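You operate a simulated robot arm through the tools that you are given. There is no shell and no other tool. Be economical: measure what you need, move in short steps, check, and stop when the job is done.

Carry out the task below with a simulated two-armed robot. There is one attempt and no reset: what you move stays moved.

TASK
Put one of the yellow packs from the grey bench top on the grey bench open shelf. Take the lid off the white-lid jar and lay it down on the grey bench top. Put the orange bag on the grey bench top away on the brown-edged table top. Take the red tile and put it on the low top from the left of the first film bench. Take the first bench back green tape strip and put it on the high top from the left of the second film bench. Put the white bowl on the grey bench top. Take the yellow scoop and leave it on top of the yellow tape roll. Push the grid lid shut. Any order will do. Set down upright: orange bag.

The check looks at the end state, three seconds after you hand in, the way a careful person would. Anything else that was tipped, shoved, dropped, spilled or broken makes it a failure. A push-on lid holds only when it is set on centred and level and pressed home; a screw cap is set on level and turned clockwise until tight.

THE ROBOT
Two 7-joint arms with two-finger grippers on one trunk, on a base that drives. Base frame: it is fixed to the floor where the robot stands at the start and does not move with it; the origin is under the middle of the robot, x ahead of it, y to its left, z up; the surface under the hand at the start is at about z = 0.8. Lengths are in m, angles in rad, forces in N, time in s.
The left shoulder is at the start at [0.07, 0.139, 1.255], the right one opposite. With the tool pointing down near the work surface each hand reaches from about 0.44 to 0.74 m from the robot's upright axis, wherever it stands, measured 20 degrees to its own side. Places, roughly: brown-edged table top [3.5, -4.5, 0.8]; first bench back green tape strip (9x4x2 cm) [2, 1.3, 0.6]; grey bench open shelf [0.9, -0.5, 0.3]; grey bench top [0.7, -0.5, 0.8]; grid lid [6.9, -4.3, 1.1]; high top of the second film bench [4.6, 1.4, 0.8]; low top of the first film bench (20x59 cm) [1.8, 1.3, 0.6]; orange bag [0.75, -0.75, 0.75]; red tile (8x5x2 cm) [0.7, 0.9, 0.8]; white bowl (20x20x10 cm) [2.3, 1.5, 0.8]; white-lid jar (10x10x10 cm) [0.5, -0.5, 0.8]; yellow pack (6x4x2 cm) [0.5, -0.4, 0.8]; yellow pack (8x4x2 cm) [0.6, -0.2, 0.8]; yellow pack (9x4x2 cm) [1, -0.4, 0.8]; yellow scoop (11x11x11 cm) [2.4, 1.3, 0.8]; yellow tape roll (10x10x5 cm) [4.7, 1.4, 0.8]. Payload 3.43 kg a hand.
The tool frame of a hand sits at the grasp point between the pads (the TCP): z along the fingers, y along the line on which they close. The tips reach 0.03 m beyond it. The gripper opens to 0.104 m. The gripper's body begins 0.057 m behind the TCP.
Orientation is that of the tool frame in the base frame, as a unit quaternion [w, x, y, z]. With the fingers straight down and closing along the base's y, the tool's x points along the base's -x, its y along +y and its z along -z.

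THE INTERFACE
- The arms move only by the tool send_rows. It takes "left_plan", "right_plan" or both (then of equal length, played together; a hand with none holds still); each is a list that holds one entry, the list of rows, each a list of 7 numbers: the shift along the base's x, y, z in m, then the turn, a rotation vector about the base's x, y, z in rad, then the finger opening in m, from 0 to 0.104. In form: [[[tx, ty, tz, rx, ry, rz, jaw], ...]]. A call has 1 to 20 rows; each row is the pose to reach, as a shift and turn from the pose commanded when the call began. A row lasts 0.2 s, in which the tool goes at most 0.05 m and 0.15 rad; a call with a longer step from one row to the next is refused whole, and so is a gripper value outside its range. Where a pose cannot be reached the arm comes as near as it can. A force on the tool above 40 N (or 10 N above the force at the start of the call, whichever is more), or a blocked arm, ends the call early, and 0.2 s more pass. The fingers move at their own pace (about 0.045 m/s each) and stop on an object; they squeeze with about 21 N. The grip force told is the motor's: it shows also when the fingers shut on nothing. Time passes only in rows, and 0.2 s behind the last, so rows that repeat a pose let the fingers close. It gives the time, the measured TCP pose, the force on the tool (base axes), the opening and the grip force at its end, in the units of the frame above (readings bear some noise), with the torque about the TCP (base axes, N m) and any sound that the robot's microphone picked up, and new pictures: "pictures" is both (left out), scene, wrist or none (wrist: the cameras of the hands that moved).
- Cameras (640 x 400 px; columns grow to the right, rows downward): "scene" is now at [0.1287, 0.0088, 1.4626]; the picture's right is [0.12, -0.99, -0.00], its down [-0.74, -0.09, -0.66] and it looks along [0.66, 0.08, -0.75] (base axes); focal length 214 px, centre (320, 200). "left" rides on the left gripper at [0.067, -0.018, -0.09] in its tool frame; the picture's right is [0.25, 0.97, 0.00], its down [-0.73, 0.19, -0.66] and it looks along [-0.64, 0.17, 0.75] (tool axes); focal length 218 px, centre (320, 200). "right" rides on the right gripper at [0.067, 0.018, -0.09] in its tool frame; the picture's right is [-0.25, 0.97, 0.00], its down [-0.73, -0.19, -0.66] and it looks along [-0.64, -0.17, 0.75] (tool axes); focal length 218 px, centre (320, 200). There is no depth. A picture from a camera that has moved, and an enlarged one, comes with that camera's place and axes in the base frame and with its lens.
- slide_trunk(by): slides the trunk up (or, below 0, down) by that many m; the arms and the scene camera ride with it, the base frame stays. It gives what a move gives, with no picture.
- drive_base(legs): drives the robot by 1 to 6 legs, each [ahead, left, turn to the left] in m, m and rad, along the robot's own axes; the way and the turn of a leg run together, so that a leg with both is an arc; at most 1.5 m and 3.142 rad a leg. The arms and the cameras ride along, it lands a little off, and it stops where it bumps. It gives what a move gives, and a new picture of the scene camera.
- turn_head(pan, tilt): turns the head with the scene camera to pan (to the left, within 1.501 rad either way) and tilt (down, from -0.506 to 1.204), counted from straight ahead of the robot. It gives what a move gives, and a new picture of the scene camera.
- inspect(camera, box): a new picture of the part [left, top, right, bottom] of that camera's present view, enlarged. No time passes.
- sign_off(): hands the job in; it is judged then, once.

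Work in short steps. Places have to be worked out from the pictures, the camera data and where the tool is seen: move nearer, look again, correct. Check each grasp and each placing, and mend what went wrong. You have 207 turns and 260 pictures in all, those below and enlarged ones among them. Open the grippers and draw the arms clear of the work before you hand the job in, unless the task says otherwise; then end with one line.

The tools are called after "Emit:" as a command line: name --argument value ..., lists and objects as JSON in quotes. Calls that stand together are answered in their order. send_rows: Moves the arms, as the interface text tells. Its arguments: {"type":"object","properties":{"left_plan":{"type":"array"},"right_plan":{"type":"array"},"pictures":{"type":"string","enum":["both","scene","wrist","none"]}},"required":[]} The other tools are called the same way: slide_trunk (by) slides the trunk up or down; drive_base (legs) drives the base; turn_head (pan, tilt) turns the head that bears the scene camera; inspect (camera, box) takes an enlarged picture of a part of a camera's view; sign_off () hands the job in.

At the start:

```text
time: 0.0
left_tcp_pos: [0.5132, -0.0027, 1.1807]
left_tcp_rot: [0.0, 0.0, 1.0, -0.001]
left_wrist_force: [-0.7, 0.0, -0.1]
left_torque: [-0.02, 0.02, -0.03]
left_opening: 0.1041
left_grasp_force: 0.0
right_tcp_pos: [0.3983, -0.3618, 1.11]
right_tcp_rot: [0.0, 0.001, 1.0, 0.0]
right_wrist_force: [0.3, 0.2, -0.2]
right_torque: [0.06, 0.02, -0.01]
right_opening: 0.1042
right_grasp_force: 0.0
trunk travel left (down, up): [-0.75, 0.19]
robot x, y, heading: [-0.0007, -0.0032, -0.005]
head pan, tilt: [0.119, 0.845]
```

scene: 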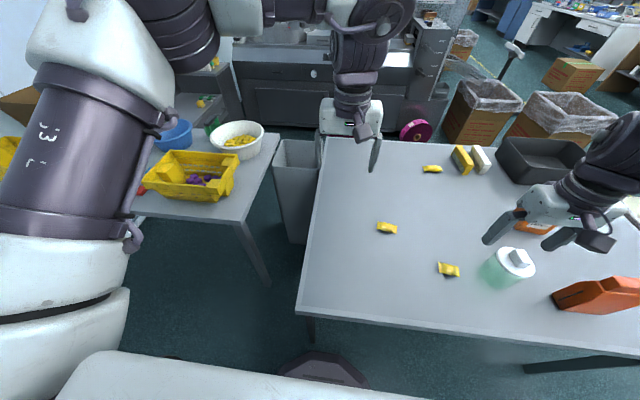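
right: 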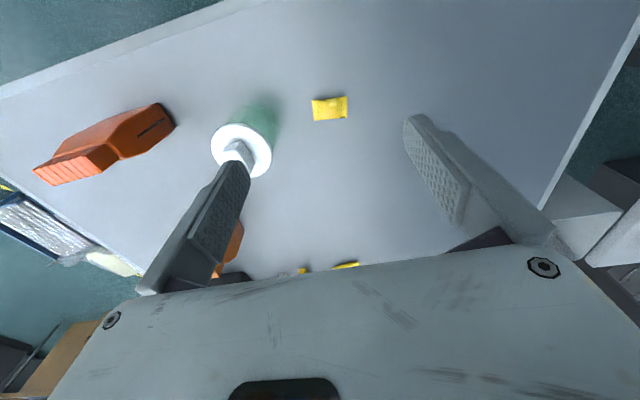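
left: 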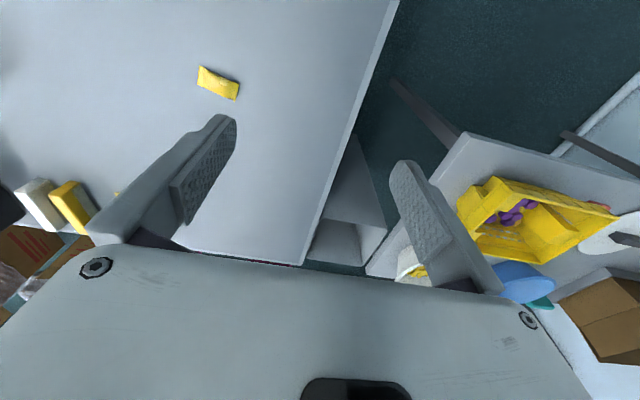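

I'll begin by looking closely at the jar and at the packs.

Emit:
inspect --camera "right" --box '[180, 70, 380, 195]'

Emit:
inspect --camera "scene" --box '[420, 120, 640, 340]'

Emit:
turn_head --pan -0.7 --tilt 0.7

```text
3.20 times, centred on (280, 132) of right
camera zoom: at [0.3297, -0.3444, 1.1989], right [0.25, 0.97, 0.0], down [0.73, -0.19, 0.66], along [0.64, -0.17, -0.75], focal length 698 px, centre (448, 416)
```

zoom: 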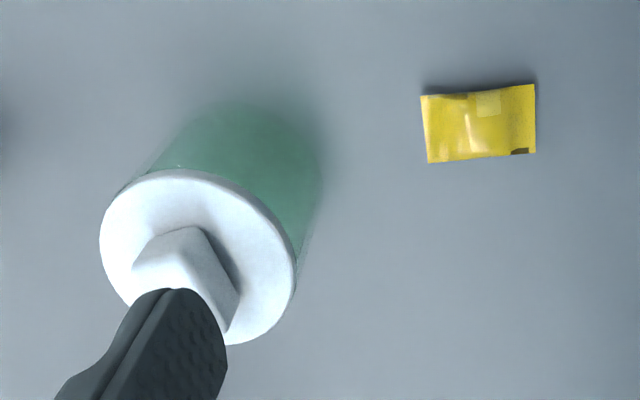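

```text
1.82 times, centred on (530, 230) of scene
camera zoom: at [0.1287, 0.0088, 1.4626], right [0.12, -0.99, 0.0], down [-0.74, -0.09, -0.66], along [0.66, 0.08, -0.75], focal length 390 px, centre (-62, 146)
```

zoom: 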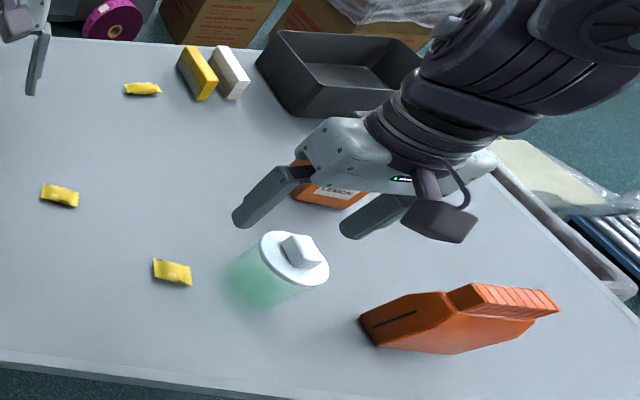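

```text
time: 1.1
left_tcp_pos: [0.5143, -0.0019, 1.1818]
left_tcp_rot: [0.0, 0.0, 1.0, -0.001]
left_wrist_force: [0.2, 0.4, -0.6]
left_torque: [-0.06, -0.01, 0.0]
left_opening: 0.1041
left_grasp_force: 0.1
right_tcp_pos: [0.3972, -0.3626, 1.1092]
right_tcp_rot: [0.001, -0.001, 1.0, 0.0]
right_wrist_force: [0.2, -0.7, 0.3]
right_torque: [0.02, 0.02, -0.02]
right_opening: 0.1038
right_grasp_force: 0.1
trunk travel left (down, up): [-0.75, 0.19]
robot x, y, heading: [0.0013, 0.0032, 0.001]
head pan, tilt: [-0.7, 0.7]
camera scene: at [0.1158, -0.0551, 1.4745], right [-0.64, -0.77, 0.0], down [-0.49, 0.41, -0.76], along [0.59, -0.49, -0.64], focal length 214 px, centre (320, 200)
```

scene: 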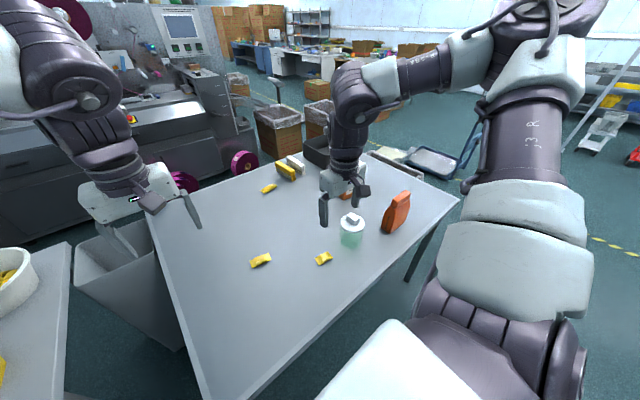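

The jar, packs and two orange items are visible. I'll zoom in to tell the orange items apart.

Emit:
inspect --camera "scene" --box '[240, 130, 440, 280]'

Emit:
send_rows --right_plan '[[[0.0, 0.04, 0.03, 0, 0, 0, 0.104], [-0.0, 0.08, 0.06, 0, 0, 0, 0.104], [0.0, 0.12, 0.06, 0, 0, 0, 0.104], [0.0, 0.12, 0.06, 0, 0, 0, 0.104]]]' --pictures "both"

```text
2.67 times, centred on (340, 205) of scene
camera zoom: at [0.1158, -0.0551, 1.4745], right [-0.64, -0.77, 0.0], down [-0.49, 0.41, -0.76], along [0.59, -0.49, -0.64], focal length 572 px, centre (267, 187)
```

zoom: 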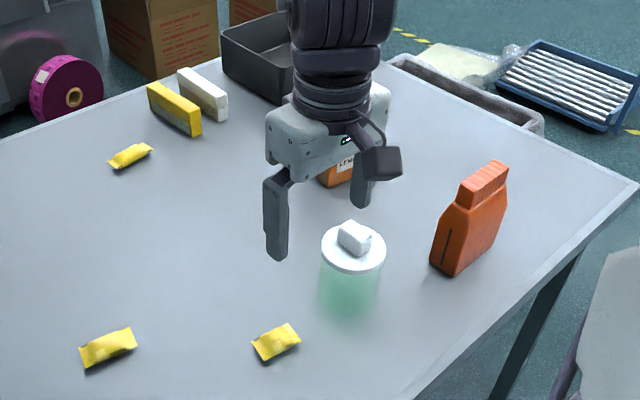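

```text
time: 2.1
left_tcp_pos: [0.5131, -0.0025, 1.1819]
left_tcp_rot: [0.0, 0.0, 1.0, -0.001]
left_wrist_force: [0.0, -0.7, 0.5]
left_torque: [0.0, 0.0, -0.01]
left_opening: 0.104
left_grasp_force: 0.0
right_tcp_pos: [0.397, -0.2424, 1.1709]
right_tcp_rot: [0.0, 0.001, 1.0, 0.0]
right_wrist_force: [-0.4, 0.2, 0.1]
right_torque: [0.05, 0.01, 0.01]
right_opening: 0.104
right_grasp_force: 0.2
trunk travel left (down, up): [-0.75, 0.19]
robot x, y, heading: [0.0009, 0.0012, -0.003]
head pan, tilt: [-0.7, 0.7]
camera scene: at [0.1159, -0.056, 1.4744], right [-0.64, -0.76, 0.0], down [-0.49, 0.42, -0.76], along [0.58, -0.49, -0.64], focal length 214 px, centre (320, 200)
camera right: at [0.3292, -0.225, 1.2591], right [0.25, 0.97, 0.0], down [0.73, -0.19, 0.66], along [0.64, -0.17, -0.75], focal length 218 px, centre (320, 200)
```

scene: 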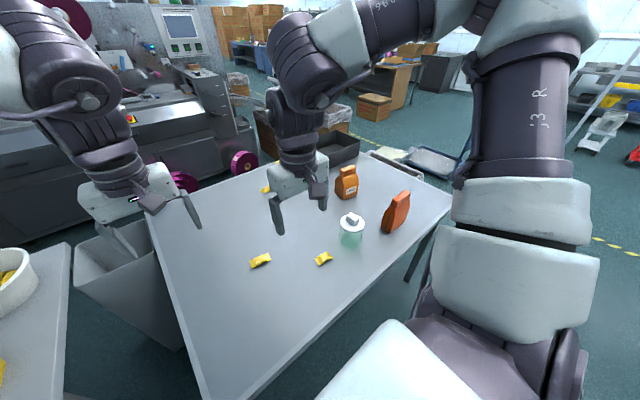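
right: 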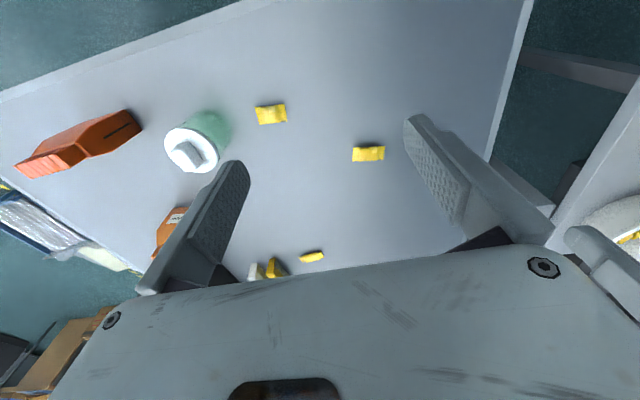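

Two bags stand on the bench. I'll zoom on both to distinguish them.

Emit:
inspect --camera "scene" --box '[310, 150, 430, 250]'

```text
4.00 times, centred on (370, 200) of scene
camera zoom: at [0.1159, -0.056, 1.4744], right [-0.64, -0.76, 0.0], down [-0.49, 0.42, -0.76], along [0.58, -0.49, -0.64], focal length 858 px, centre (120, 200)
```

zoom: 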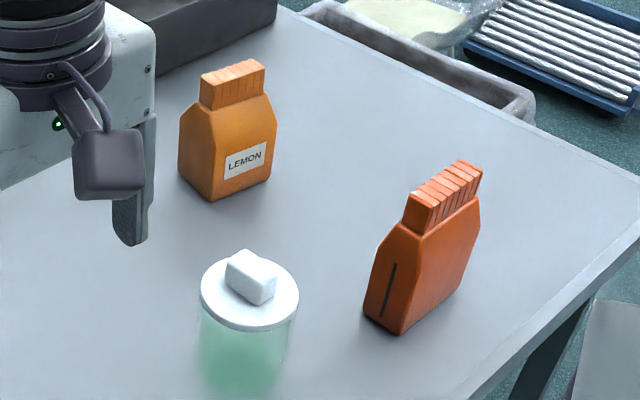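

The LEMON bag at about (0.70,-0.73) is the listed orange bag. I move the right hand near the jar to view the knob.

Emit:
send_rows --right_plan '[[[0.0, -0.05, 0, 0, 0, 0, 0.104], [0.0, -0.1, 0, 0, 0, 0, 0.104], [0.0, -0.15, 0, 0, 0, 0, 0.104], [0, -0.2, -0.02, 0, 0, 0, 0.104], [0, -0.24, -0.05, 0, 0, 0, 0.104], [0, -0.25, -0.09, 0, 0, 0, 0.104], [0, -0.25, -0.09, 0, 0, 0, 0.104]]]' --pictures "wrist"

```text
refused: row 4 steps farther than a row can; nothing moved
```

Emit:
send_rows --right_plan '[[[0.0, -0.045, 0, 0, 0, 0, 0.104], [0.0, -0.09, 0, 0, 0, 0, 0.104], [0.0, -0.135, 0, 0, 0, 0, 0.104], [0, -0.18, -0.01, 0, 0, 0, 0.104], [0, -0.22, -0.03, 0, 0, 0, 0.104], [0, -0.25, -0.06, 0, 0, 0, 0.104], [0, -0.25, -0.09, 0, 0, 0, 0.104], [0, -0.25, -0.09, 0, 0, 0, 0.104]]]' --pictures "wrist"

```text
time: 4.0
left_tcp_pos: [0.5131, -0.0015, 1.181]
left_tcp_rot: [0.0, 0.0, 1.0, 0.0]
left_wrist_force: [0.3, 0.6, 0.2]
left_torque: [-0.02, 0.03, 0.01]
left_opening: 0.1044
left_grasp_force: 0.1
right_tcp_pos: [0.3973, -0.4928, 1.0808]
right_tcp_rot: [0.0, 0.0, 1.0, 0.0]
right_wrist_force: [0.4, -0.3, 0.2]
right_torque: [-0.02, 0.0, 0.0]
right_opening: 0.1041
right_grasp_force: 0.1
trunk travel left (down, up): [-0.75, 0.19]
robot x, y, heading: [0.001, 0.0057, -0.004]
head pan, tilt: [-0.7, 0.7]
camera right: at [0.3302, -0.4747, 1.1691], right [0.25, 0.97, 0.0], down [0.73, -0.19, 0.66], along [0.64, -0.17, -0.75], focal length 218 px, centre (320, 200)
```

right: 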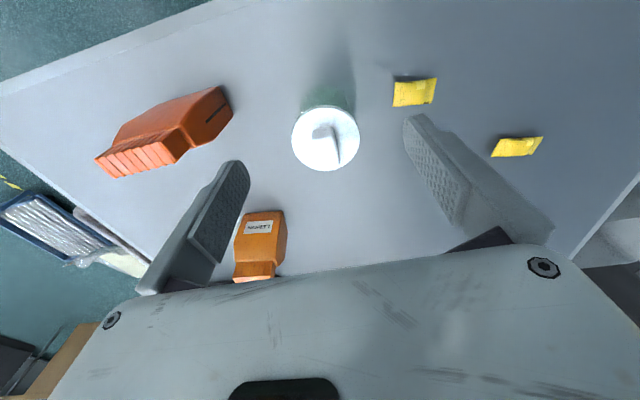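

Triangulating gives the table at z≈0.80 and the lid near (0.445,-0.50,0.92). I'll zoom on the knob for its orientation.

Emit:
inspect --camera "right" --box '[270, 90, 380, 180]'

```text
4.44 times, centred on (325, 135) of right
camera zoom: at [0.3302, -0.4747, 1.1691], right [0.25, 0.97, 0.0], down [0.73, -0.19, 0.66], along [0.64, -0.17, -0.75], focal length 970 px, centre (298, 489)
```

zoom: 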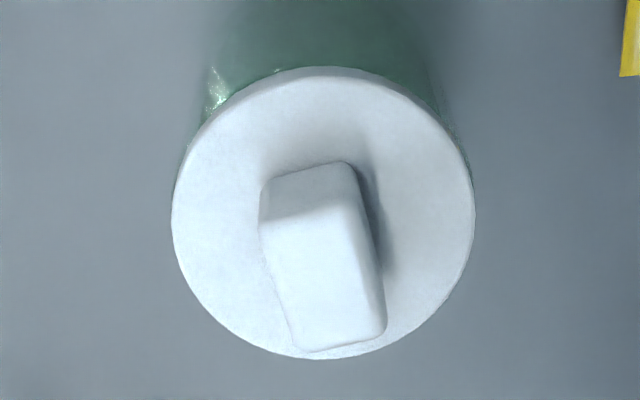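

Lid disc centre about (0.456,-0.502,0.900), knob long side along x, top ≈0.925. I go down on the knob with fingers closing along y.

Emit:
send_rows --right_plan '[[[0.03, -0.005, -0.0, 0, 0, 0, 0.104], [0.062, -0.01, -0.02, 0, 0, 0, 0.08], [0.062, -0.01, -0.06, 0, 0, 0, 0.07], [0.062, -0.01, -0.1, 0, 0, 0, 0.07], [0.062, -0.01, -0.125, 0, 0, 0, 0.07], [0.062, -0.01, -0.135, 0, 0, 0, 0.07], [0.062, -0.01, -0.135, 0, 0, 0, 0.07]]]' --pictures "both"

```text
time: 5.5
left_tcp_pos: [0.5135, -0.0021, 1.181]
left_tcp_rot: [0.0, 0.0, 1.0, -0.001]
left_wrist_force: [-0.9, 0.7, 0.3]
left_torque: [0.0, 0.01, 0.0]
left_opening: 0.104
left_grasp_force: 0.0
right_tcp_pos: [0.4594, -0.502, 0.9452]
right_tcp_rot: [-0.001, 0.0, 1.0, -0.001]
right_wrist_force: [-0.7, 0.2, -0.5]
right_torque: [0.02, -0.01, -0.04]
right_opening: 0.0697
right_grasp_force: 0.2
trunk travel left (down, up): [-0.75, 0.19]
robot x, y, heading: [-0.0025, -0.0016, 0.001]
head pan, tilt: [-0.7, 0.7]
camera scene: at [0.1158, -0.0551, 1.4745], right [-0.64, -0.76, 0.0], down [-0.49, 0.41, -0.76], along [0.58, -0.49, -0.64], focal length 214 px, centre (320, 200)
camera right: at [0.3914, -0.4841, 1.0337], right [0.25, 0.97, 0.0], down [0.73, -0.19, 0.66], along [0.64, -0.17, -0.75], focal length 218 px, centre (320, 200)
```

scene: 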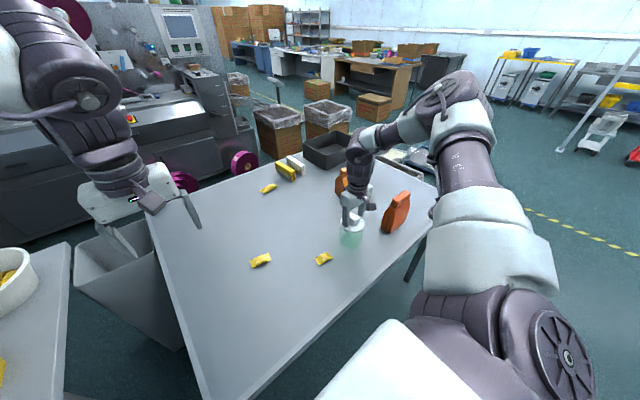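
right: 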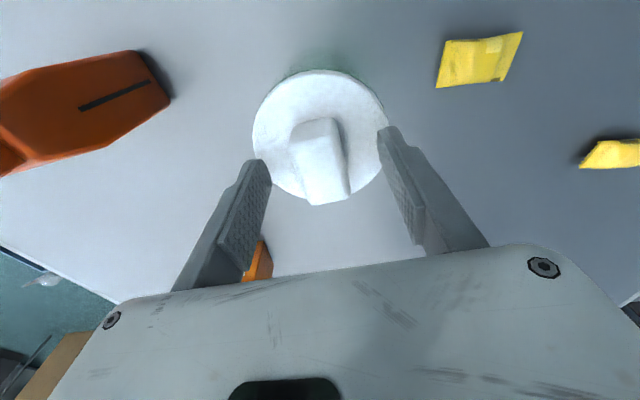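

Knob lies between the fingertips. Down 0.01 and close.

Emit:
send_rows --right_plan '[[[0.001, 0, -0.01, 0, 0, 0, 0.05], [0.001, 0, -0.01, 0, 0, 0, 0.0], [0.001, 0, -0.01, 0, 0, 0, 0.0], [0.001, 0, -0.01, 0, 0, 0, 0.0], [0.001, 0, -0.01, 0, 0, 0, 0.0], [0.001, 0, -0.01, 0, 0, 0, 0.0]]]' --pictures "none"

Emit:
send_rows --right_plan '[[[0, 0, 0.005, 0, 0, 0, 0], [0, 0, 0.01, 0, 0, 0, 0], [0, 0, 0.02, 0, 0, 0, 0.0], [0, 0, 0.03, 0, 0, 0, 0.0]]]' --pictures "both"

```text
time: 7.0
left_tcp_pos: [0.5139, -0.0014, 1.1806]
left_tcp_rot: [0.0, 0.0, 1.0, -0.001]
left_wrist_force: [-0.4, 0.2, -0.4]
left_torque: [-0.03, -0.03, 0.02]
left_opening: 0.104
left_grasp_force: 0.0
right_tcp_pos: [0.4599, -0.5027, 0.9346]
right_tcp_rot: [-0.001, 0.0, 1.0, 0.001]
right_wrist_force: [-0.6, -0.1, -2.5]
right_torque: [0.04, 0.0, 0.0]
right_opening: 0.0269
right_grasp_force: 21.2
trunk travel left (down, up): [-0.75, 0.19]
robot x, y, heading: [-0.0016, -0.0004, -0.0]
head pan, tilt: [-0.7, 0.7]
```

```text
time: 8.0
left_tcp_pos: [0.5132, -0.0028, 1.1819]
left_tcp_rot: [0.001, 0.0, 1.0, -0.001]
left_wrist_force: [0.3, 0.4, 0.4]
left_torque: [0.0, 0.04, -0.01]
left_opening: 0.1044
left_grasp_force: 0.1
right_tcp_pos: [0.4596, -0.503, 0.9661]
right_tcp_rot: [-0.001, 0.0, 1.0, 0.0]
right_wrist_force: [-0.4, 0.6, 0.1]
right_torque: [0.0, 0.01, -0.02]
right_opening: 0.0269
right_grasp_force: 20.5
trunk travel left (down, up): [-0.75, 0.19]
robot x, y, heading: [-0.0023, 0.0036, -0.002]
head pan, tilt: [-0.7, 0.7]
heard: snap
camera scene: at [0.1154, -0.0549, 1.4745], right [-0.64, -0.76, 0.0], down [-0.49, 0.41, -0.77], along [0.59, -0.49, -0.64], focal length 214 px, centre (320, 200)
camera right: at [0.3924, -0.4837, 1.0542], right [0.25, 0.97, 0.0], down [0.73, -0.19, 0.66], along [0.64, -0.17, -0.75], focal length 218 px, centre (320, 200)
```

scene: 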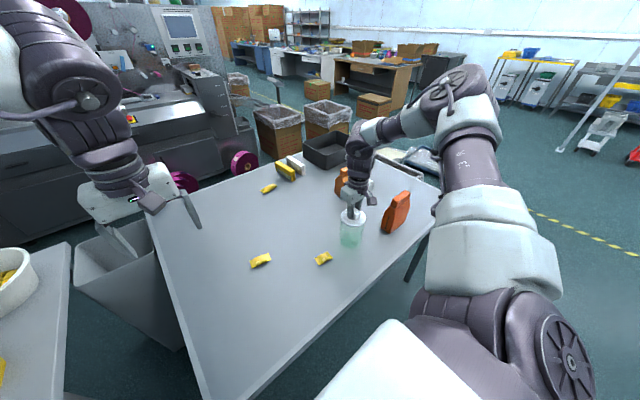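
right: 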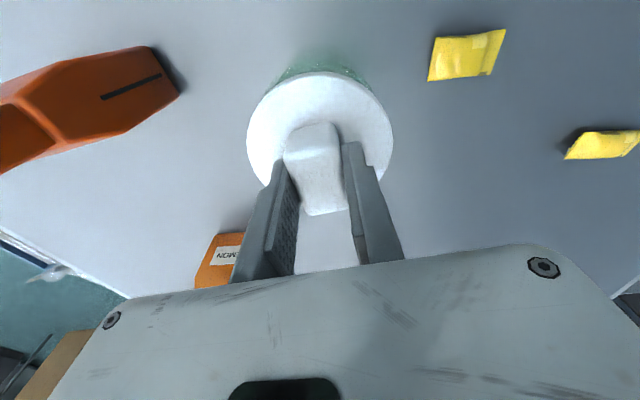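

A snap was heard and the lid came off. I carry it to a free spot at about (0.62,-0.43).

Emit:
send_rows --right_plan '[[[0, 0, 0.04, 0, 0, 0, 0], [0.03, 0.01, 0.05, 0, 0, 0, 0], [0.07, 0.03, 0.05, 0, 0, 0, 0.0], [0.11, 0.05, 0.05, 0, 0, 0, 0.0], [0.15, 0.07, 0.04, 0, 0, 0, 0.0], [0.16, 0.07, 0.0, 0, 0, 0, 0], [0.16, 0.07, -0.04, 0, 0, 0, 0], [0.16, 0.07, -0.08, 0, 0, 0, 0], [0.16, 0.07, -0.09, 0, 0, 0, 0], [0.16, 0.07, -0.09, 0, 0, 0, 0]]]' --pictures "both"

```text
time: 10.2
left_tcp_pos: [0.5135, -0.0031, 1.1805]
left_tcp_rot: [0.0, 0.0, 1.0, -0.001]
left_wrist_force: [0.6, 0.0, -0.5]
left_torque: [-0.02, -0.03, 0.01]
left_opening: 0.1039
left_grasp_force: 0.0
right_tcp_pos: [0.5566, -0.4311, 0.9343]
right_tcp_rot: [0.001, 0.0, 1.0, 0.0]
right_wrist_force: [0.0, -0.4, -0.5]
right_torque: [0.0, -0.04, 0.0]
right_opening: 0.0268
right_grasp_force: 21.2
right hand out of reach, approached as far as the arm can: row 5, 6, 7, 8, 9, 10
trunk travel left (down, up): [-0.75, 0.19]
robot x, y, heading: [0.0017, -0.0018, 0.001]
head pan, tilt: [-0.7, 0.7]
camera scene: at [0.116, -0.0551, 1.4745], right [-0.64, -0.76, 0.0], down [-0.49, 0.41, -0.76], along [0.58, -0.49, -0.64], focal length 214 px, centre (320, 200)
camera right: at [0.4881, -0.4135, 1.0238], right [0.25, 0.97, 0.0], down [0.73, -0.19, 0.66], along [0.64, -0.17, -0.75], focal length 218 px, centre (320, 200)
```

scene: 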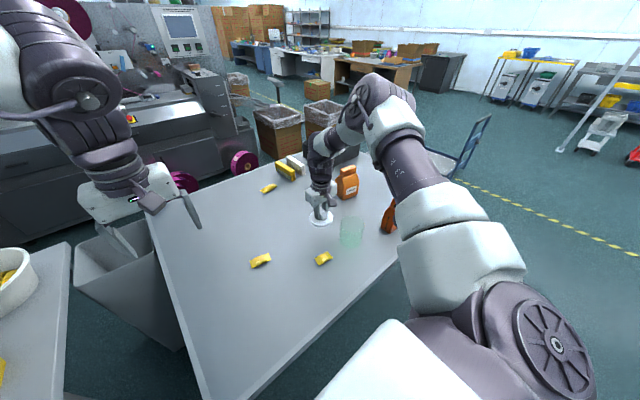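
right: 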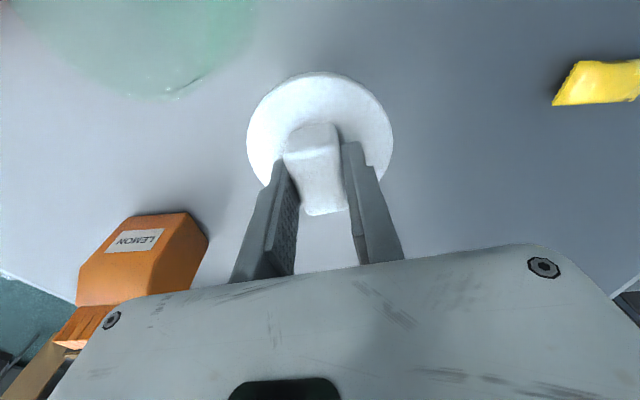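

The target is beyond reach. I raise and draw back a little, to learn how the commanded pose is counted.

Emit:
send_rows --right_plan '[[[0, 0, 0.03, 0, 0, 0, 0], [-0.03, 0.01, 0.05, 0, 0, 0, 0]]]' --pictures "none"

```text
time: 10.8
left_tcp_pos: [0.5108, -0.0028, 1.1815]
left_tcp_rot: [0.003, 0.0, 1.0, 0.0]
left_wrist_force: [0.3, 0.7, -0.4]
left_torque: [0.01, -0.06, -0.01]
left_opening: 0.1043
left_grasp_force: 0.0
right_tcp_pos: [0.5255, -0.4215, 0.9876]
right_tcp_rot: [0.001, 0.0, 1.0, 0.0]
right_wrist_force: [-0.2, -0.8, -0.7]
right_torque: [0.0, -0.03, -0.01]
right_opening: 0.0269
right_grasp_force: 20.8
trunk travel left (down, up): [-0.75, 0.19]
robot x, y, heading: [-0.0036, 0.0001, 0.005]
head pan, tilt: [-0.7, 0.7]
```

Commands count from the reached pose. Now at (0.526,-0.422); I lower the lid there.

Emit:
send_rows --right_plan '[[[0.005, 0.005, -0.04, 0, 0, 0, 0], [0.01, 0.01, -0.08, 0, 0, 0, 0], [0.01, 0.01, -0.105, 0, 0, 0, 0], [0.01, 0.01, -0.12, 0, 0, 0, 0], [0.01, 0.01, -0.126, 0, 0, 0, 0]]]' --pictures "none"

```text
time: 11.9
left_tcp_pos: [0.5135, -0.0015, 1.1798]
left_tcp_rot: [-0.001, 0.0, 1.0, -0.001]
left_wrist_force: [-0.5, 0.3, 0.3]
left_torque: [0.01, -0.01, 0.02]
left_opening: 0.1041
left_grasp_force: 0.0
right_tcp_pos: [0.5179, -0.4126, 0.8986]
right_tcp_rot: [-0.001, 0.0, 1.0, 0.0]
right_wrist_force: [-0.2, 0.8, 0.0]
right_torque: [0.02, -0.02, -0.02]
right_opening: 0.0272
right_grasp_force: 21.3
right hand out of reach, approached as far as the arm can: row 2, 3, 4, 5
trunk travel left (down, up): [-0.75, 0.19]
robot x, y, heading: [-0.0027, 0.0008, -0.0]
head pan, tilt: [-0.7, 0.7]
```

The arm is too stretched; I raise the hand, then lower the trunk by 0.15 for better reach.

Emit:
send_rows --right_plan '[[[0.0, 0, 0.04, 0, 0, 0, 0], [0.0, 0, 0.08, 0, 0, 0, 0], [0.0, 0, 0.12, 0, 0, 0, 0]]]' --pictures "none"

Emit:
slide_trunk --by -0.13

Emit:
send_rows --right_plan '[[[0.005, -0.003, -0.02, 0, 0, 0, 0], [0.015, -0.006, -0.03, 0, 0, 0, 0], [0.015, -0.006, -0.036, 0, 0, 0, 0], [0.015, -0.006, -0.036, 0, 0, 0, 0]]]' --pictures "scene"

```text
time: 12.8
left_tcp_pos: [0.5122, -0.002, 1.1803]
left_tcp_rot: [0.001, 0.001, 1.0, -0.001]
left_wrist_force: [-0.3, 0.8, 0.0]
left_torque: [-0.01, -0.03, 0.03]
left_opening: 0.1041
left_grasp_force: 0.1
right_tcp_pos: [0.517, -0.4128, 1.02]
right_tcp_rot: [0.0, 0.0, 1.0, 0.0]
right_wrist_force: [0.8, -0.2, -0.8]
right_torque: [0.02, -0.05, -0.03]
right_opening: 0.027
right_grasp_force: 20.8
trunk travel left (down, up): [-0.75, 0.19]
robot x, y, heading: [0.0019, -0.0002, -0.002]
head pan, tilt: [-0.7, 0.7]
```

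```text
time: 14.3
left_tcp_pos: [0.5126, -0.0017, 1.0512]
left_tcp_rot: [0.001, 0.0, 1.0, -0.001]
left_wrist_force: [-0.5, -0.6, 0.1]
left_torque: [0.01, 0.02, 0.02]
left_opening: 0.104
left_grasp_force: 0.1
right_tcp_pos: [0.5182, -0.413, 0.8901]
right_tcp_rot: [0.0, 0.0, 1.0, -0.001]
right_wrist_force: [0.7, -0.6, -1.8]
right_torque: [0.02, -0.01, 0.03]
right_opening: 0.0269
right_grasp_force: 21.2
trunk travel left (down, up): [-0.62, 0.32]
robot x, y, heading: [0.0011, 0.0022, -0.004]
head pan, tilt: [-0.7, 0.7]
```

```text
time: 15.3
left_tcp_pos: [0.5126, -0.0026, 1.0504]
left_tcp_rot: [0.0, 0.0, 1.0, -0.001]
left_wrist_force: [-0.9, 0.6, 0.5]
left_torque: [0.01, 0.01, 0.01]
left_opening: 0.1038
left_grasp_force: 0.0
right_tcp_pos: [0.5327, -0.4191, 0.8517]
right_tcp_rot: [0.001, 0.0, 1.0, 0.001]
right_wrist_force: [0.1, -0.1, -0.5]
right_torque: [0.0, 0.04, 0.03]
right_opening: 0.0269
right_grasp_force: 20.7
trunk travel left (down, up): [-0.62, 0.32]
robot x, y, heading: [-0.0012, 0.0034, -0.0]
head pan, tilt: [-0.7, 0.7]
camera scene: at [0.116, -0.0553, 1.3445], right [-0.64, -0.76, 0.0], down [-0.49, 0.42, -0.76], along [0.58, -0.49, -0.64], focal length 214 px, centre (320, 200)
```

scene: 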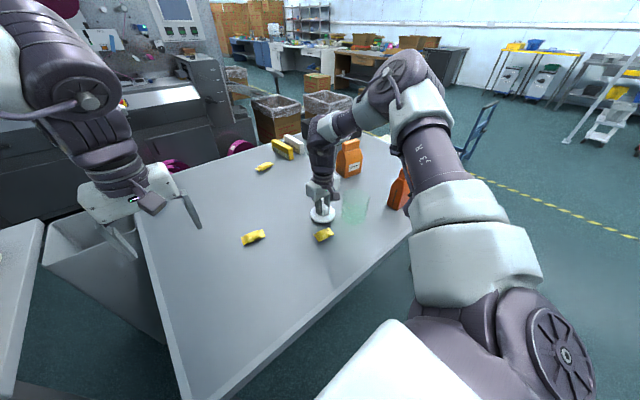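

Still free of contact. Lower in small steps.

Emit:
send_rows --right_plan '[[[0, 0, -0.003, 0, 0, 0, 0], [0, 0, -0.006, 0, 0, 0, 0]]]' --pictures "wrist"

Emit:
send_rows --right_plan '[[[0, 0, -0.002, 0, 0, 0, 0], [0, 0, -0.004, 0, 0, 0, 0]]]' --pictures "none"

```text
time: 15.9
left_tcp_pos: [0.5131, -0.0022, 1.0517]
left_tcp_rot: [-0.001, 0.0, 1.0, -0.001]
left_wrist_force: [0.5, -0.3, 0.6]
left_torque: [-0.03, -0.01, 0.0]
left_opening: 0.1038
left_grasp_force: 0.1
right_tcp_pos: [0.5325, -0.4182, 0.8456]
right_tcp_rot: [-0.001, -0.001, 1.0, 0.0]
right_wrist_force: [-0.1, 0.0, -1.2]
right_torque: [-0.03, -0.01, 0.02]
right_opening: 0.027
right_grasp_force: 21.2
trunk travel left (down, up): [-0.62, 0.32]
robot x, y, heading: [0.0018, 0.0001, -0.003]
head pan, tilt: [-0.7, 0.7]
camera right: at [0.4649, -0.4013, 0.9349], right [0.25, 0.97, 0.0], down [0.73, -0.19, 0.66], along [0.64, -0.17, -0.75], focal length 218 px, centre (320, 200)
```

right: 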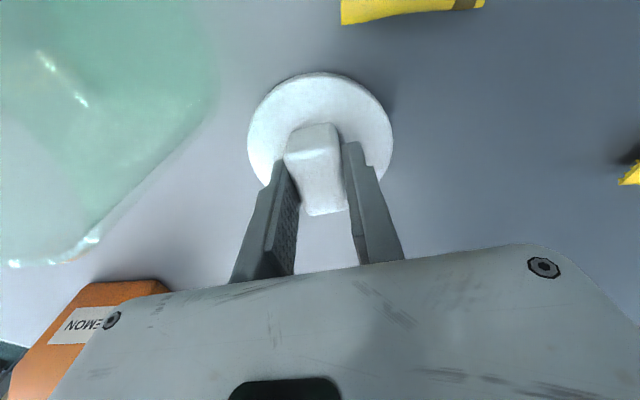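

```text
time: 16.5
left_tcp_pos: [0.5118, -0.0015, 1.052]
left_tcp_rot: [0.001, 0.001, 1.0, -0.001]
left_wrist_force: [0.0, 0.2, 0.1]
left_torque: [0.0, -0.02, -0.01]
left_opening: 0.1041
left_grasp_force: 0.1
right_tcp_pos: [0.5322, -0.4184, 0.8446]
right_tcp_rot: [0.001, 0.001, 1.0, -0.001]
right_wrist_force: [0.2, -4.3, 14.6]
right_torque: [0.0, 0.23, 0.03]
right_opening: 0.027
right_grasp_force: 21.4
trunk travel left (down, up): [-0.62, 0.32]
robot x, y, heading: [0.0016, 0.0, 0.0]
head pan, tilt: [-0.7, 0.7]
```

Contact at 0.8445 with 14 N: the lid is down. Release and rise.

Emit:
send_rows --right_plan '[[[0, 0, 0.0, 0, 0, 0, 0.04], [0, 0, 0.0, 0, 0, 0, 0.06], [0, 0, 0.0, 0, 0, 0, 0.06], [0, 0, 0.03, 0, 0, 0, 0.06], [0, 0, 0.07, 0, 0, 0, 0.06], [-0.0, 0, 0.11, 0, 0, 0, 0.06], [-0.04, 0.02, 0.14, 0, 0, 0, 0.06], [-0.08, 0.04, 0.17, 0, 0, 0, 0.06]]]' --pictures "wrist"

```text
refused: row 7 steps farther than a row can; nothing moved
```

Emit:
send_rows --right_plan '[[[0, 0, 0.0, 0, 0, 0, 0.04], [0, 0, 0.0, 0, 0, 0, 0.06], [0, 0, 0.0, 0, 0, 0, 0.06], [0, 0, 0.03, 0, 0, 0, 0.06], [0, 0, 0.07, 0, 0, 0, 0.06], [-0.0, 0, 0.11, 0, 0, 0, 0.06], [-0.03, 0.02, 0.14, 0, 0, 0, 0.06], [-0.06, 0.04, 0.17, 0, 0, 0, 0.06], [-0.09, 0.06, 0.17, 0, 0, 0, 0.06], [-0.12, 0.06, 0.17, 0, 0, 0, 0.06]]]' --pictures "wrist"

```text
time: 18.7
left_tcp_pos: [0.5118, -0.0019, 1.0513]
left_tcp_rot: [0.001, 0.0, 1.0, -0.001]
left_wrist_force: [-0.2, -0.2, -0.4]
left_torque: [0.03, -0.03, 0.02]
left_opening: 0.1043
left_grasp_force: 0.1
right_tcp_pos: [0.4109, -0.3598, 1.0137]
right_tcp_rot: [0.0, 0.0, 1.0, 0.0]
right_wrist_force: [-0.3, -1.0, -0.7]
right_torque: [0.02, -0.01, -0.02]
right_opening: 0.0599
right_grasp_force: 0.1
trunk travel left (down, up): [-0.62, 0.32]
robot x, y, heading: [-0.0013, -0.0008, 0.0]
head pan, tilt: [-0.7, 0.7]
camera right: at [0.3426, -0.3416, 1.1016], right [0.25, 0.97, 0.0], down [0.73, -0.19, 0.66], along [0.64, -0.17, -0.75], focal length 218 px, centre (320, 200)
```

right: 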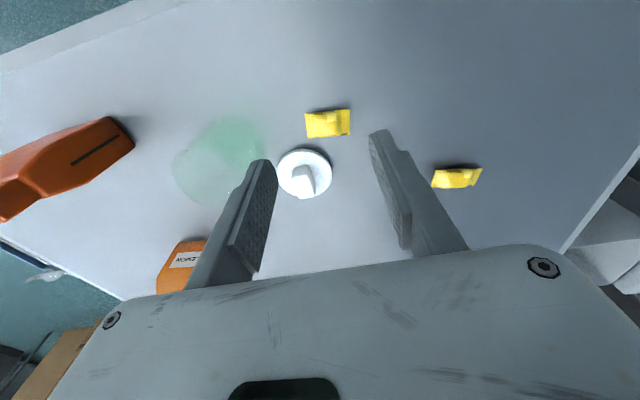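

The lid lies flat. Next the pack at (0.458,-0.361), gripped lengthwise with a yaw of -0.1; I descend over it.

Emit:
send_rows --right_plan '[[[0.02, 0, -0.03, 0, 0, -0.1, 0.085], [0.047, -0.0015, -0.06, 0, 0, -0.1, 0.085], [0.047, -0.0015, -0.1, 0, 0, -0.1, 0.085], [0.047, -0.0015, -0.14, 0, 0, -0.1, 0.085], [0.047, -0.0015, -0.15, 0, 0, -0.1, 0.085]]]' --pictures "wrist"

```text
time: 19.9
left_tcp_pos: [0.5127, -0.0014, 1.0507]
left_tcp_rot: [0.002, -0.001, 1.0, 0.0]
left_wrist_force: [-0.5, 0.3, 1.0]
left_torque: [0.02, 0.02, 0.04]
left_opening: 0.1041
left_grasp_force: 0.0
right_tcp_pos: [0.4596, -0.3593, 0.8629]
right_tcp_rot: [0.0, 0.051, 0.999, 0.0]
right_wrist_force: [0.4, -0.3, 0.1]
right_torque: [0.06, -0.01, -0.03]
right_opening: 0.0849
right_grasp_force: 0.0
trunk travel left (down, up): [-0.62, 0.32]
robot x, y, heading: [0.0044, 0.001, -0.001]
head pan, tilt: [-0.7, 0.7]
camera right: at [0.3933, -0.3354, 0.9514], right [0.35, 0.94, 0.0], down [0.71, -0.26, 0.66], along [0.62, -0.23, -0.75], focal length 218 px, centre (320, 200)
```

right: 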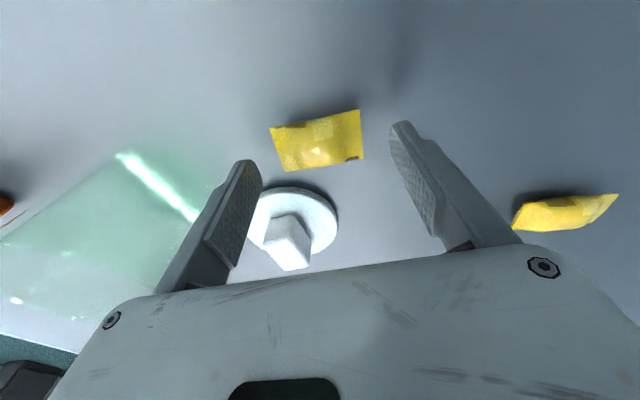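

Pack centred. Correct yaw by +0.05 and go down to z≈0.832, then close.

Emit:
send_rows --right_plan '[[[-0.001, -0.001, -0.015, 0, 0, 0.05, 0.085], [-0.001, -0.001, -0.031, 0, 0, 0.05, 0.085], [-0.001, -0.001, -0.031, 0, 0, 0.05, 0.04], [-0.001, -0.001, -0.031, 0, 0, 0.05, 0.0], [-0.001, -0.001, -0.031, 0, 0, 0.05, 0.0], [-0.001, -0.001, -0.031, 0, 0, 0.05, 0.0], [-0.001, -0.001, -0.031, 0, 0, 0.05, 0.0]]]' --pictures "none"

Emit:
send_rows --right_plan '[[[0, 0, 0.03, 0, 0, 0, 0], [-0.01, 0, 0.07, 0, 0, 0, 0], [-0.02, 0, 0.11, 0, 0, 0.0, 0], [-0.03, 0, 0.15, 0, 0, 0.0, 0]]]' --pictures "wrist"

```text
time: 21.5
left_tcp_pos: [0.5135, -0.0022, 1.0518]
left_tcp_rot: [0.0, 0.0, 1.0, -0.001]
left_wrist_force: [0.3, -0.1, 0.6]
left_torque: [0.02, 0.03, -0.02]
left_opening: 0.1039
left_grasp_force: 0.1
right_tcp_pos: [0.4588, -0.3603, 0.833]
right_tcp_rot: [-0.001, 0.026, 1.0, 0.0]
right_wrist_force: [-0.6, 0.2, 0.2]
right_torque: [0.01, 0.0, 0.0]
right_opening: 0.059
right_grasp_force: 20.8
trunk travel left (down, up): [-0.62, 0.32]
robot x, y, heading: [-0.0024, -0.0008, 0.003]
head pan, tilt: [-0.7, 0.7]
```

```text
time: 22.5
left_tcp_pos: [0.5116, -0.0011, 1.0516]
left_tcp_rot: [0.001, 0.0, 1.0, -0.001]
left_wrist_force: [0.1, 1.8, 0.5]
left_torque: [-0.02, -0.04, 0.01]
left_opening: 0.1039
left_grasp_force: 0.0
right_tcp_pos: [0.427, -0.3597, 0.983]
right_tcp_rot: [0.0, 0.025, 1.0, -0.001]
right_wrist_force: [0.0, -0.5, -0.8]
right_torque: [-0.01, -0.04, -0.02]
right_opening: 0.0588
right_grasp_force: 21.2
trunk travel left (down, up): [-0.62, 0.32]
robot x, y, heading: [0.0034, 0.0008, -0.002]
head pan, tilt: [-0.7, 0.7]
camera right: at [0.3604, -0.3393, 1.0716], right [0.3, 0.95, 0.0], down [0.72, -0.23, 0.66], along [0.63, -0.2, -0.75], focal length 218 px, centre (320, 200)
```

right: 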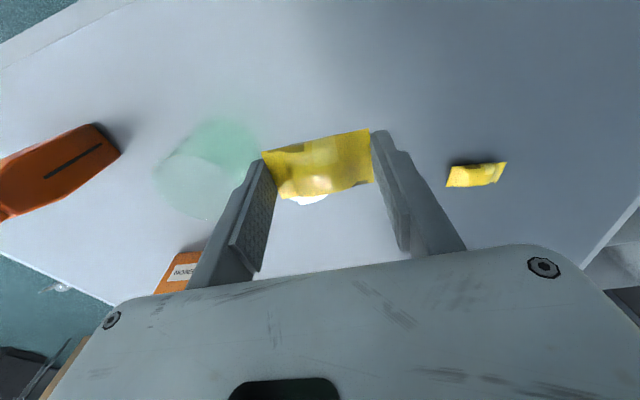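

Pack held (5.9 cm). I back off 0.55 m to look under the bench at the open shelf.

Emit:
drive_base --legs '[[-0.55, 0, 0]]'

Emit:
slide_trunk --by -0.4

Emit:
turn_head --pan -0.4 --tilt 0.45

```text
time: 25.7
left_tcp_pos: [-0.0338, -0.0031, 1.0505]
left_tcp_rot: [0.001, 0.003, 1.0, -0.001]
left_wrist_force: [0.8, 0.6, 0.1]
left_torque: [0.03, 0.0, -0.01]
left_opening: 0.1043
left_grasp_force: 0.0
right_tcp_pos: [-0.1196, -0.362, 0.9814]
right_tcp_rot: [0.0, 0.028, 1.0, 0.0]
right_wrist_force: [0.0, -1.0, -0.3]
right_torque: [-0.01, 0.0, 0.0]
right_opening: 0.0585
right_grasp_force: 21.2
trunk travel left (down, up): [-0.62, 0.32]
robot x, y, heading: [-0.5478, -0.0003, -0.006]
head pan, tilt: [-0.7, 0.7]
camera scene: at [-0.4309, -0.0543, 1.3444], right [-0.65, -0.76, 0.0], down [-0.49, 0.42, -0.76], along [0.58, -0.5, -0.64], focal length 214 px, centre (320, 200)
```

scene: 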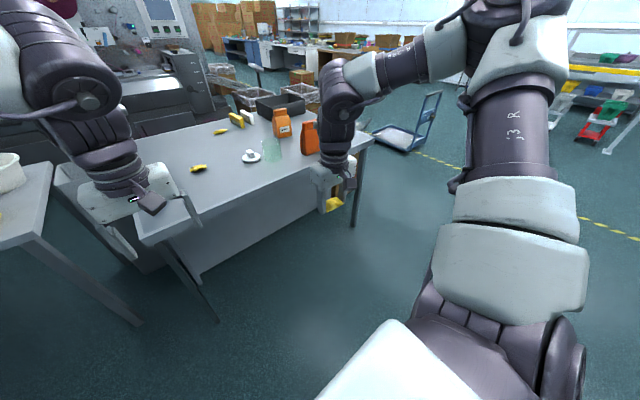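

```text
time: 29.5
left_tcp_pos: [-0.0325, -0.0032, 0.6503]
left_tcp_rot: [0.0, 0.003, 1.0, -0.002]
left_wrist_force: [-0.5, 0.5, -0.6]
left_torque: [0.01, -0.02, -0.02]
left_opening: 0.1039
left_grasp_force: 0.0
right_tcp_pos: [-0.1196, -0.3625, 0.5818]
right_tcp_rot: [0.001, 0.028, 1.0, 0.0]
right_wrist_force: [0.2, 0.6, -0.2]
right_torque: [0.01, 0.02, 0.0]
right_opening: 0.0588
right_grasp_force: 20.7
trunk travel left (down, up): [-0.22, 0.72]
robot x, y, heading: [-0.545, 0.0075, -0.007]
head pan, tilt: [-0.7, 0.7]
```

```text
time: 30.3
left_tcp_pos: [-0.0337, -0.0023, 0.6513]
left_tcp_rot: [0.0, 0.003, 1.0, -0.001]
left_wrist_force: [-1.2, 0.3, 0.1]
left_torque: [0.01, 0.02, -0.01]
left_opening: 0.104
left_grasp_force: 0.0
right_tcp_pos: [-0.1205, -0.3633, 0.5808]
right_tcp_rot: [0.0, 0.028, 1.0, 0.0]
right_wrist_force: [0.4, -0.7, -0.6]
right_torque: [-0.01, -0.02, 0.0]
right_opening: 0.0586
right_grasp_force: 20.6
trunk travel left (down, up): [-0.22, 0.72]
robot x, y, heading: [-0.5469, 0.0014, -0.006]
head pan, tilt: [-0.4, 0.45]
camera scene: at [-0.4115, -0.0355, 0.9666], right [-0.4, -0.92, 0.0], down [-0.4, 0.17, -0.9], along [0.83, -0.36, -0.44], focal length 214 px, centre (320, 200)
```

scene: 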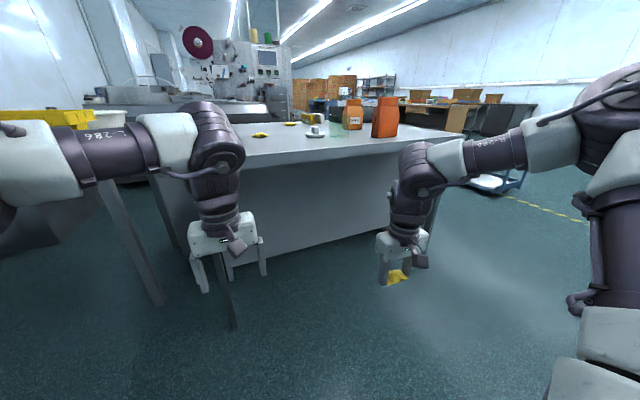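

The front of the bench is closed by a panel, so the shelf must open elsewhere (likely the far side). Before going round, I'll look left for the red tile so that the free left hand can take it.

Emit:
slide_trunk --by 0.5

Emit:
turn_head --pan 0.55 --tilt 0.5

```text
refused: 0.5 is not a number from -0.4 to 0.4
```

```text
time: 31.5
left_tcp_pos: [-0.0334, -0.0041, 0.6504]
left_tcp_rot: [-0.001, 0.003, 1.0, -0.002]
left_wrist_force: [0.3, -0.5, 0.4]
left_torque: [-0.02, 0.01, 0.01]
left_opening: 0.1042
left_grasp_force: 0.0
right_tcp_pos: [-0.1209, -0.3618, 0.5811]
right_tcp_rot: [0.0, 0.028, 1.0, 0.0]
right_wrist_force: [-1.3, -0.5, -0.8]
right_torque: [0.0, 0.0, 0.01]
right_opening: 0.0584
right_grasp_force: 20.7
trunk travel left (down, up): [-0.22, 0.72]
robot x, y, heading: [-0.5444, 0.0013, -0.009]
head pan, tilt: [0.55, 0.499]
camera scene: at [-0.4181, 0.0479, 0.9622], right [0.52, -0.86, 0.0], down [-0.41, -0.25, -0.88], along [0.75, 0.45, -0.48], focal length 214 px, centre (320, 200)
```

scene: 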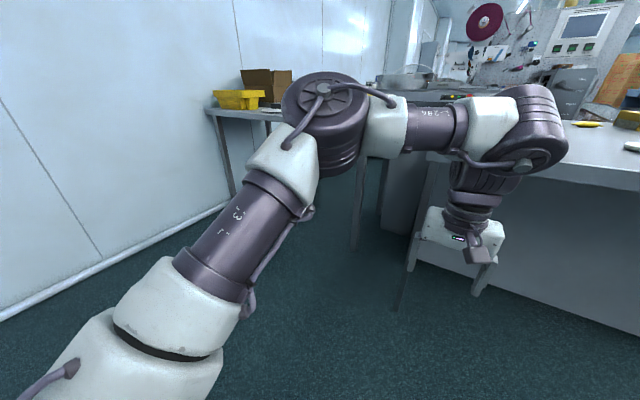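

Raise the trunk and look over the left table.

Emit:
slide_trunk --by 0.4

Emit:
drive_base --legs '[[0, 0.5, 0]]'

Emit:
turn_head --pan 0.2 --tilt 0.6

```text
time: 35.4
left_tcp_pos: [-0.034, -0.0035, 1.0507]
left_tcp_rot: [0.0, 0.003, 1.0, -0.001]
left_wrist_force: [-0.5, 0.8, -0.2]
left_torque: [0.03, 0.03, 0.01]
left_opening: 0.1038
left_grasp_force: 0.0
right_tcp_pos: [-0.1198, -0.3629, 0.9828]
right_tcp_rot: [-0.001, 0.028, 1.0, 0.0]
right_wrist_force: [-0.2, 0.1, -0.3]
right_torque: [-0.02, -0.01, 0.0]
right_opening: 0.0589
right_grasp_force: 20.6
trunk travel left (down, up): [-0.62, 0.32]
robot x, y, heading: [-0.5473, 0.0038, -0.0]
head pan, tilt: [0.55, 0.499]
```

```text
time: 38.3
left_tcp_pos: [-0.0299, 0.4948, 1.0515]
left_tcp_rot: [0.0, 0.005, 1.0, -0.001]
left_wrist_force: [0.1, -0.1, 0.6]
left_torque: [0.04, 0.02, 0.01]
left_opening: 0.1038
left_grasp_force: 0.0
right_tcp_pos: [-0.1186, 0.1358, 0.9821]
right_tcp_rot: [0.0, 0.029, 1.0, 0.0]
right_wrist_force: [0.2, 0.0, -0.7]
right_torque: [0.01, -0.01, -0.01]
right_opening: 0.0586
right_grasp_force: 21.2
trunk travel left (down, up): [-0.62, 0.32]
robot x, y, heading: [-0.5362, 0.4986, -0.01]
head pan, tilt: [0.55, 0.499]
camera scene: at [-0.4143, 0.5466, 1.3622], right [0.52, -0.86, 0.0], down [-0.41, -0.25, -0.88], along [0.75, 0.45, -0.48], focal length 214 px, centre (320, 200)
```

scene: 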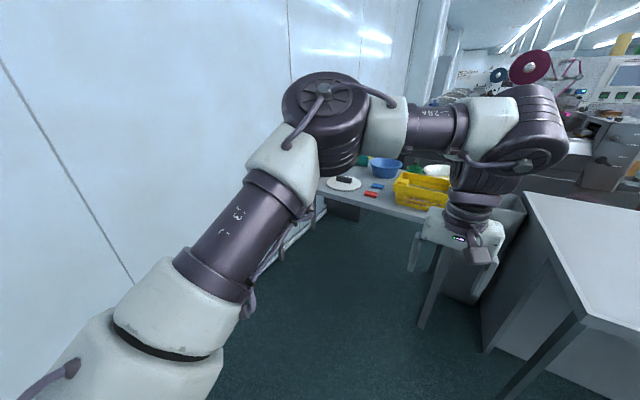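

```text
time: 39.1
left_tcp_pos: [-0.0298, 0.4949, 1.0508]
left_tcp_rot: [0.0, 0.005, 1.0, 0.0]
left_wrist_force: [-0.6, 0.2, -0.1]
left_torque: [-0.01, -0.01, 0.02]
left_opening: 0.1043
left_grasp_force: 0.0
right_tcp_pos: [-0.1161, 0.1354, 0.982]
right_tcp_rot: [0.001, 0.031, 1.0, -0.001]
right_wrist_force: [0.6, -0.1, -0.8]
right_torque: [0.02, -0.01, 0.02]
right_opening: 0.0587
right_grasp_force: 21.0
trunk travel left (down, up): [-0.62, 0.32]
robot x, y, heading: [-0.543, 0.5014, -0.01]
head pan, tilt: [0.201, 0.6]
camera scene: at [-0.4056, 0.517, 1.3531], right [0.19, -0.98, 0.0], down [-0.55, -0.11, -0.83], along [0.81, 0.16, -0.56], focal length 214 px, centre (320, 200)
```

scene: 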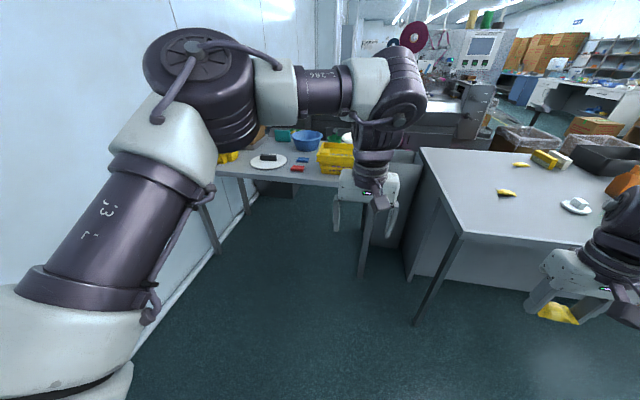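

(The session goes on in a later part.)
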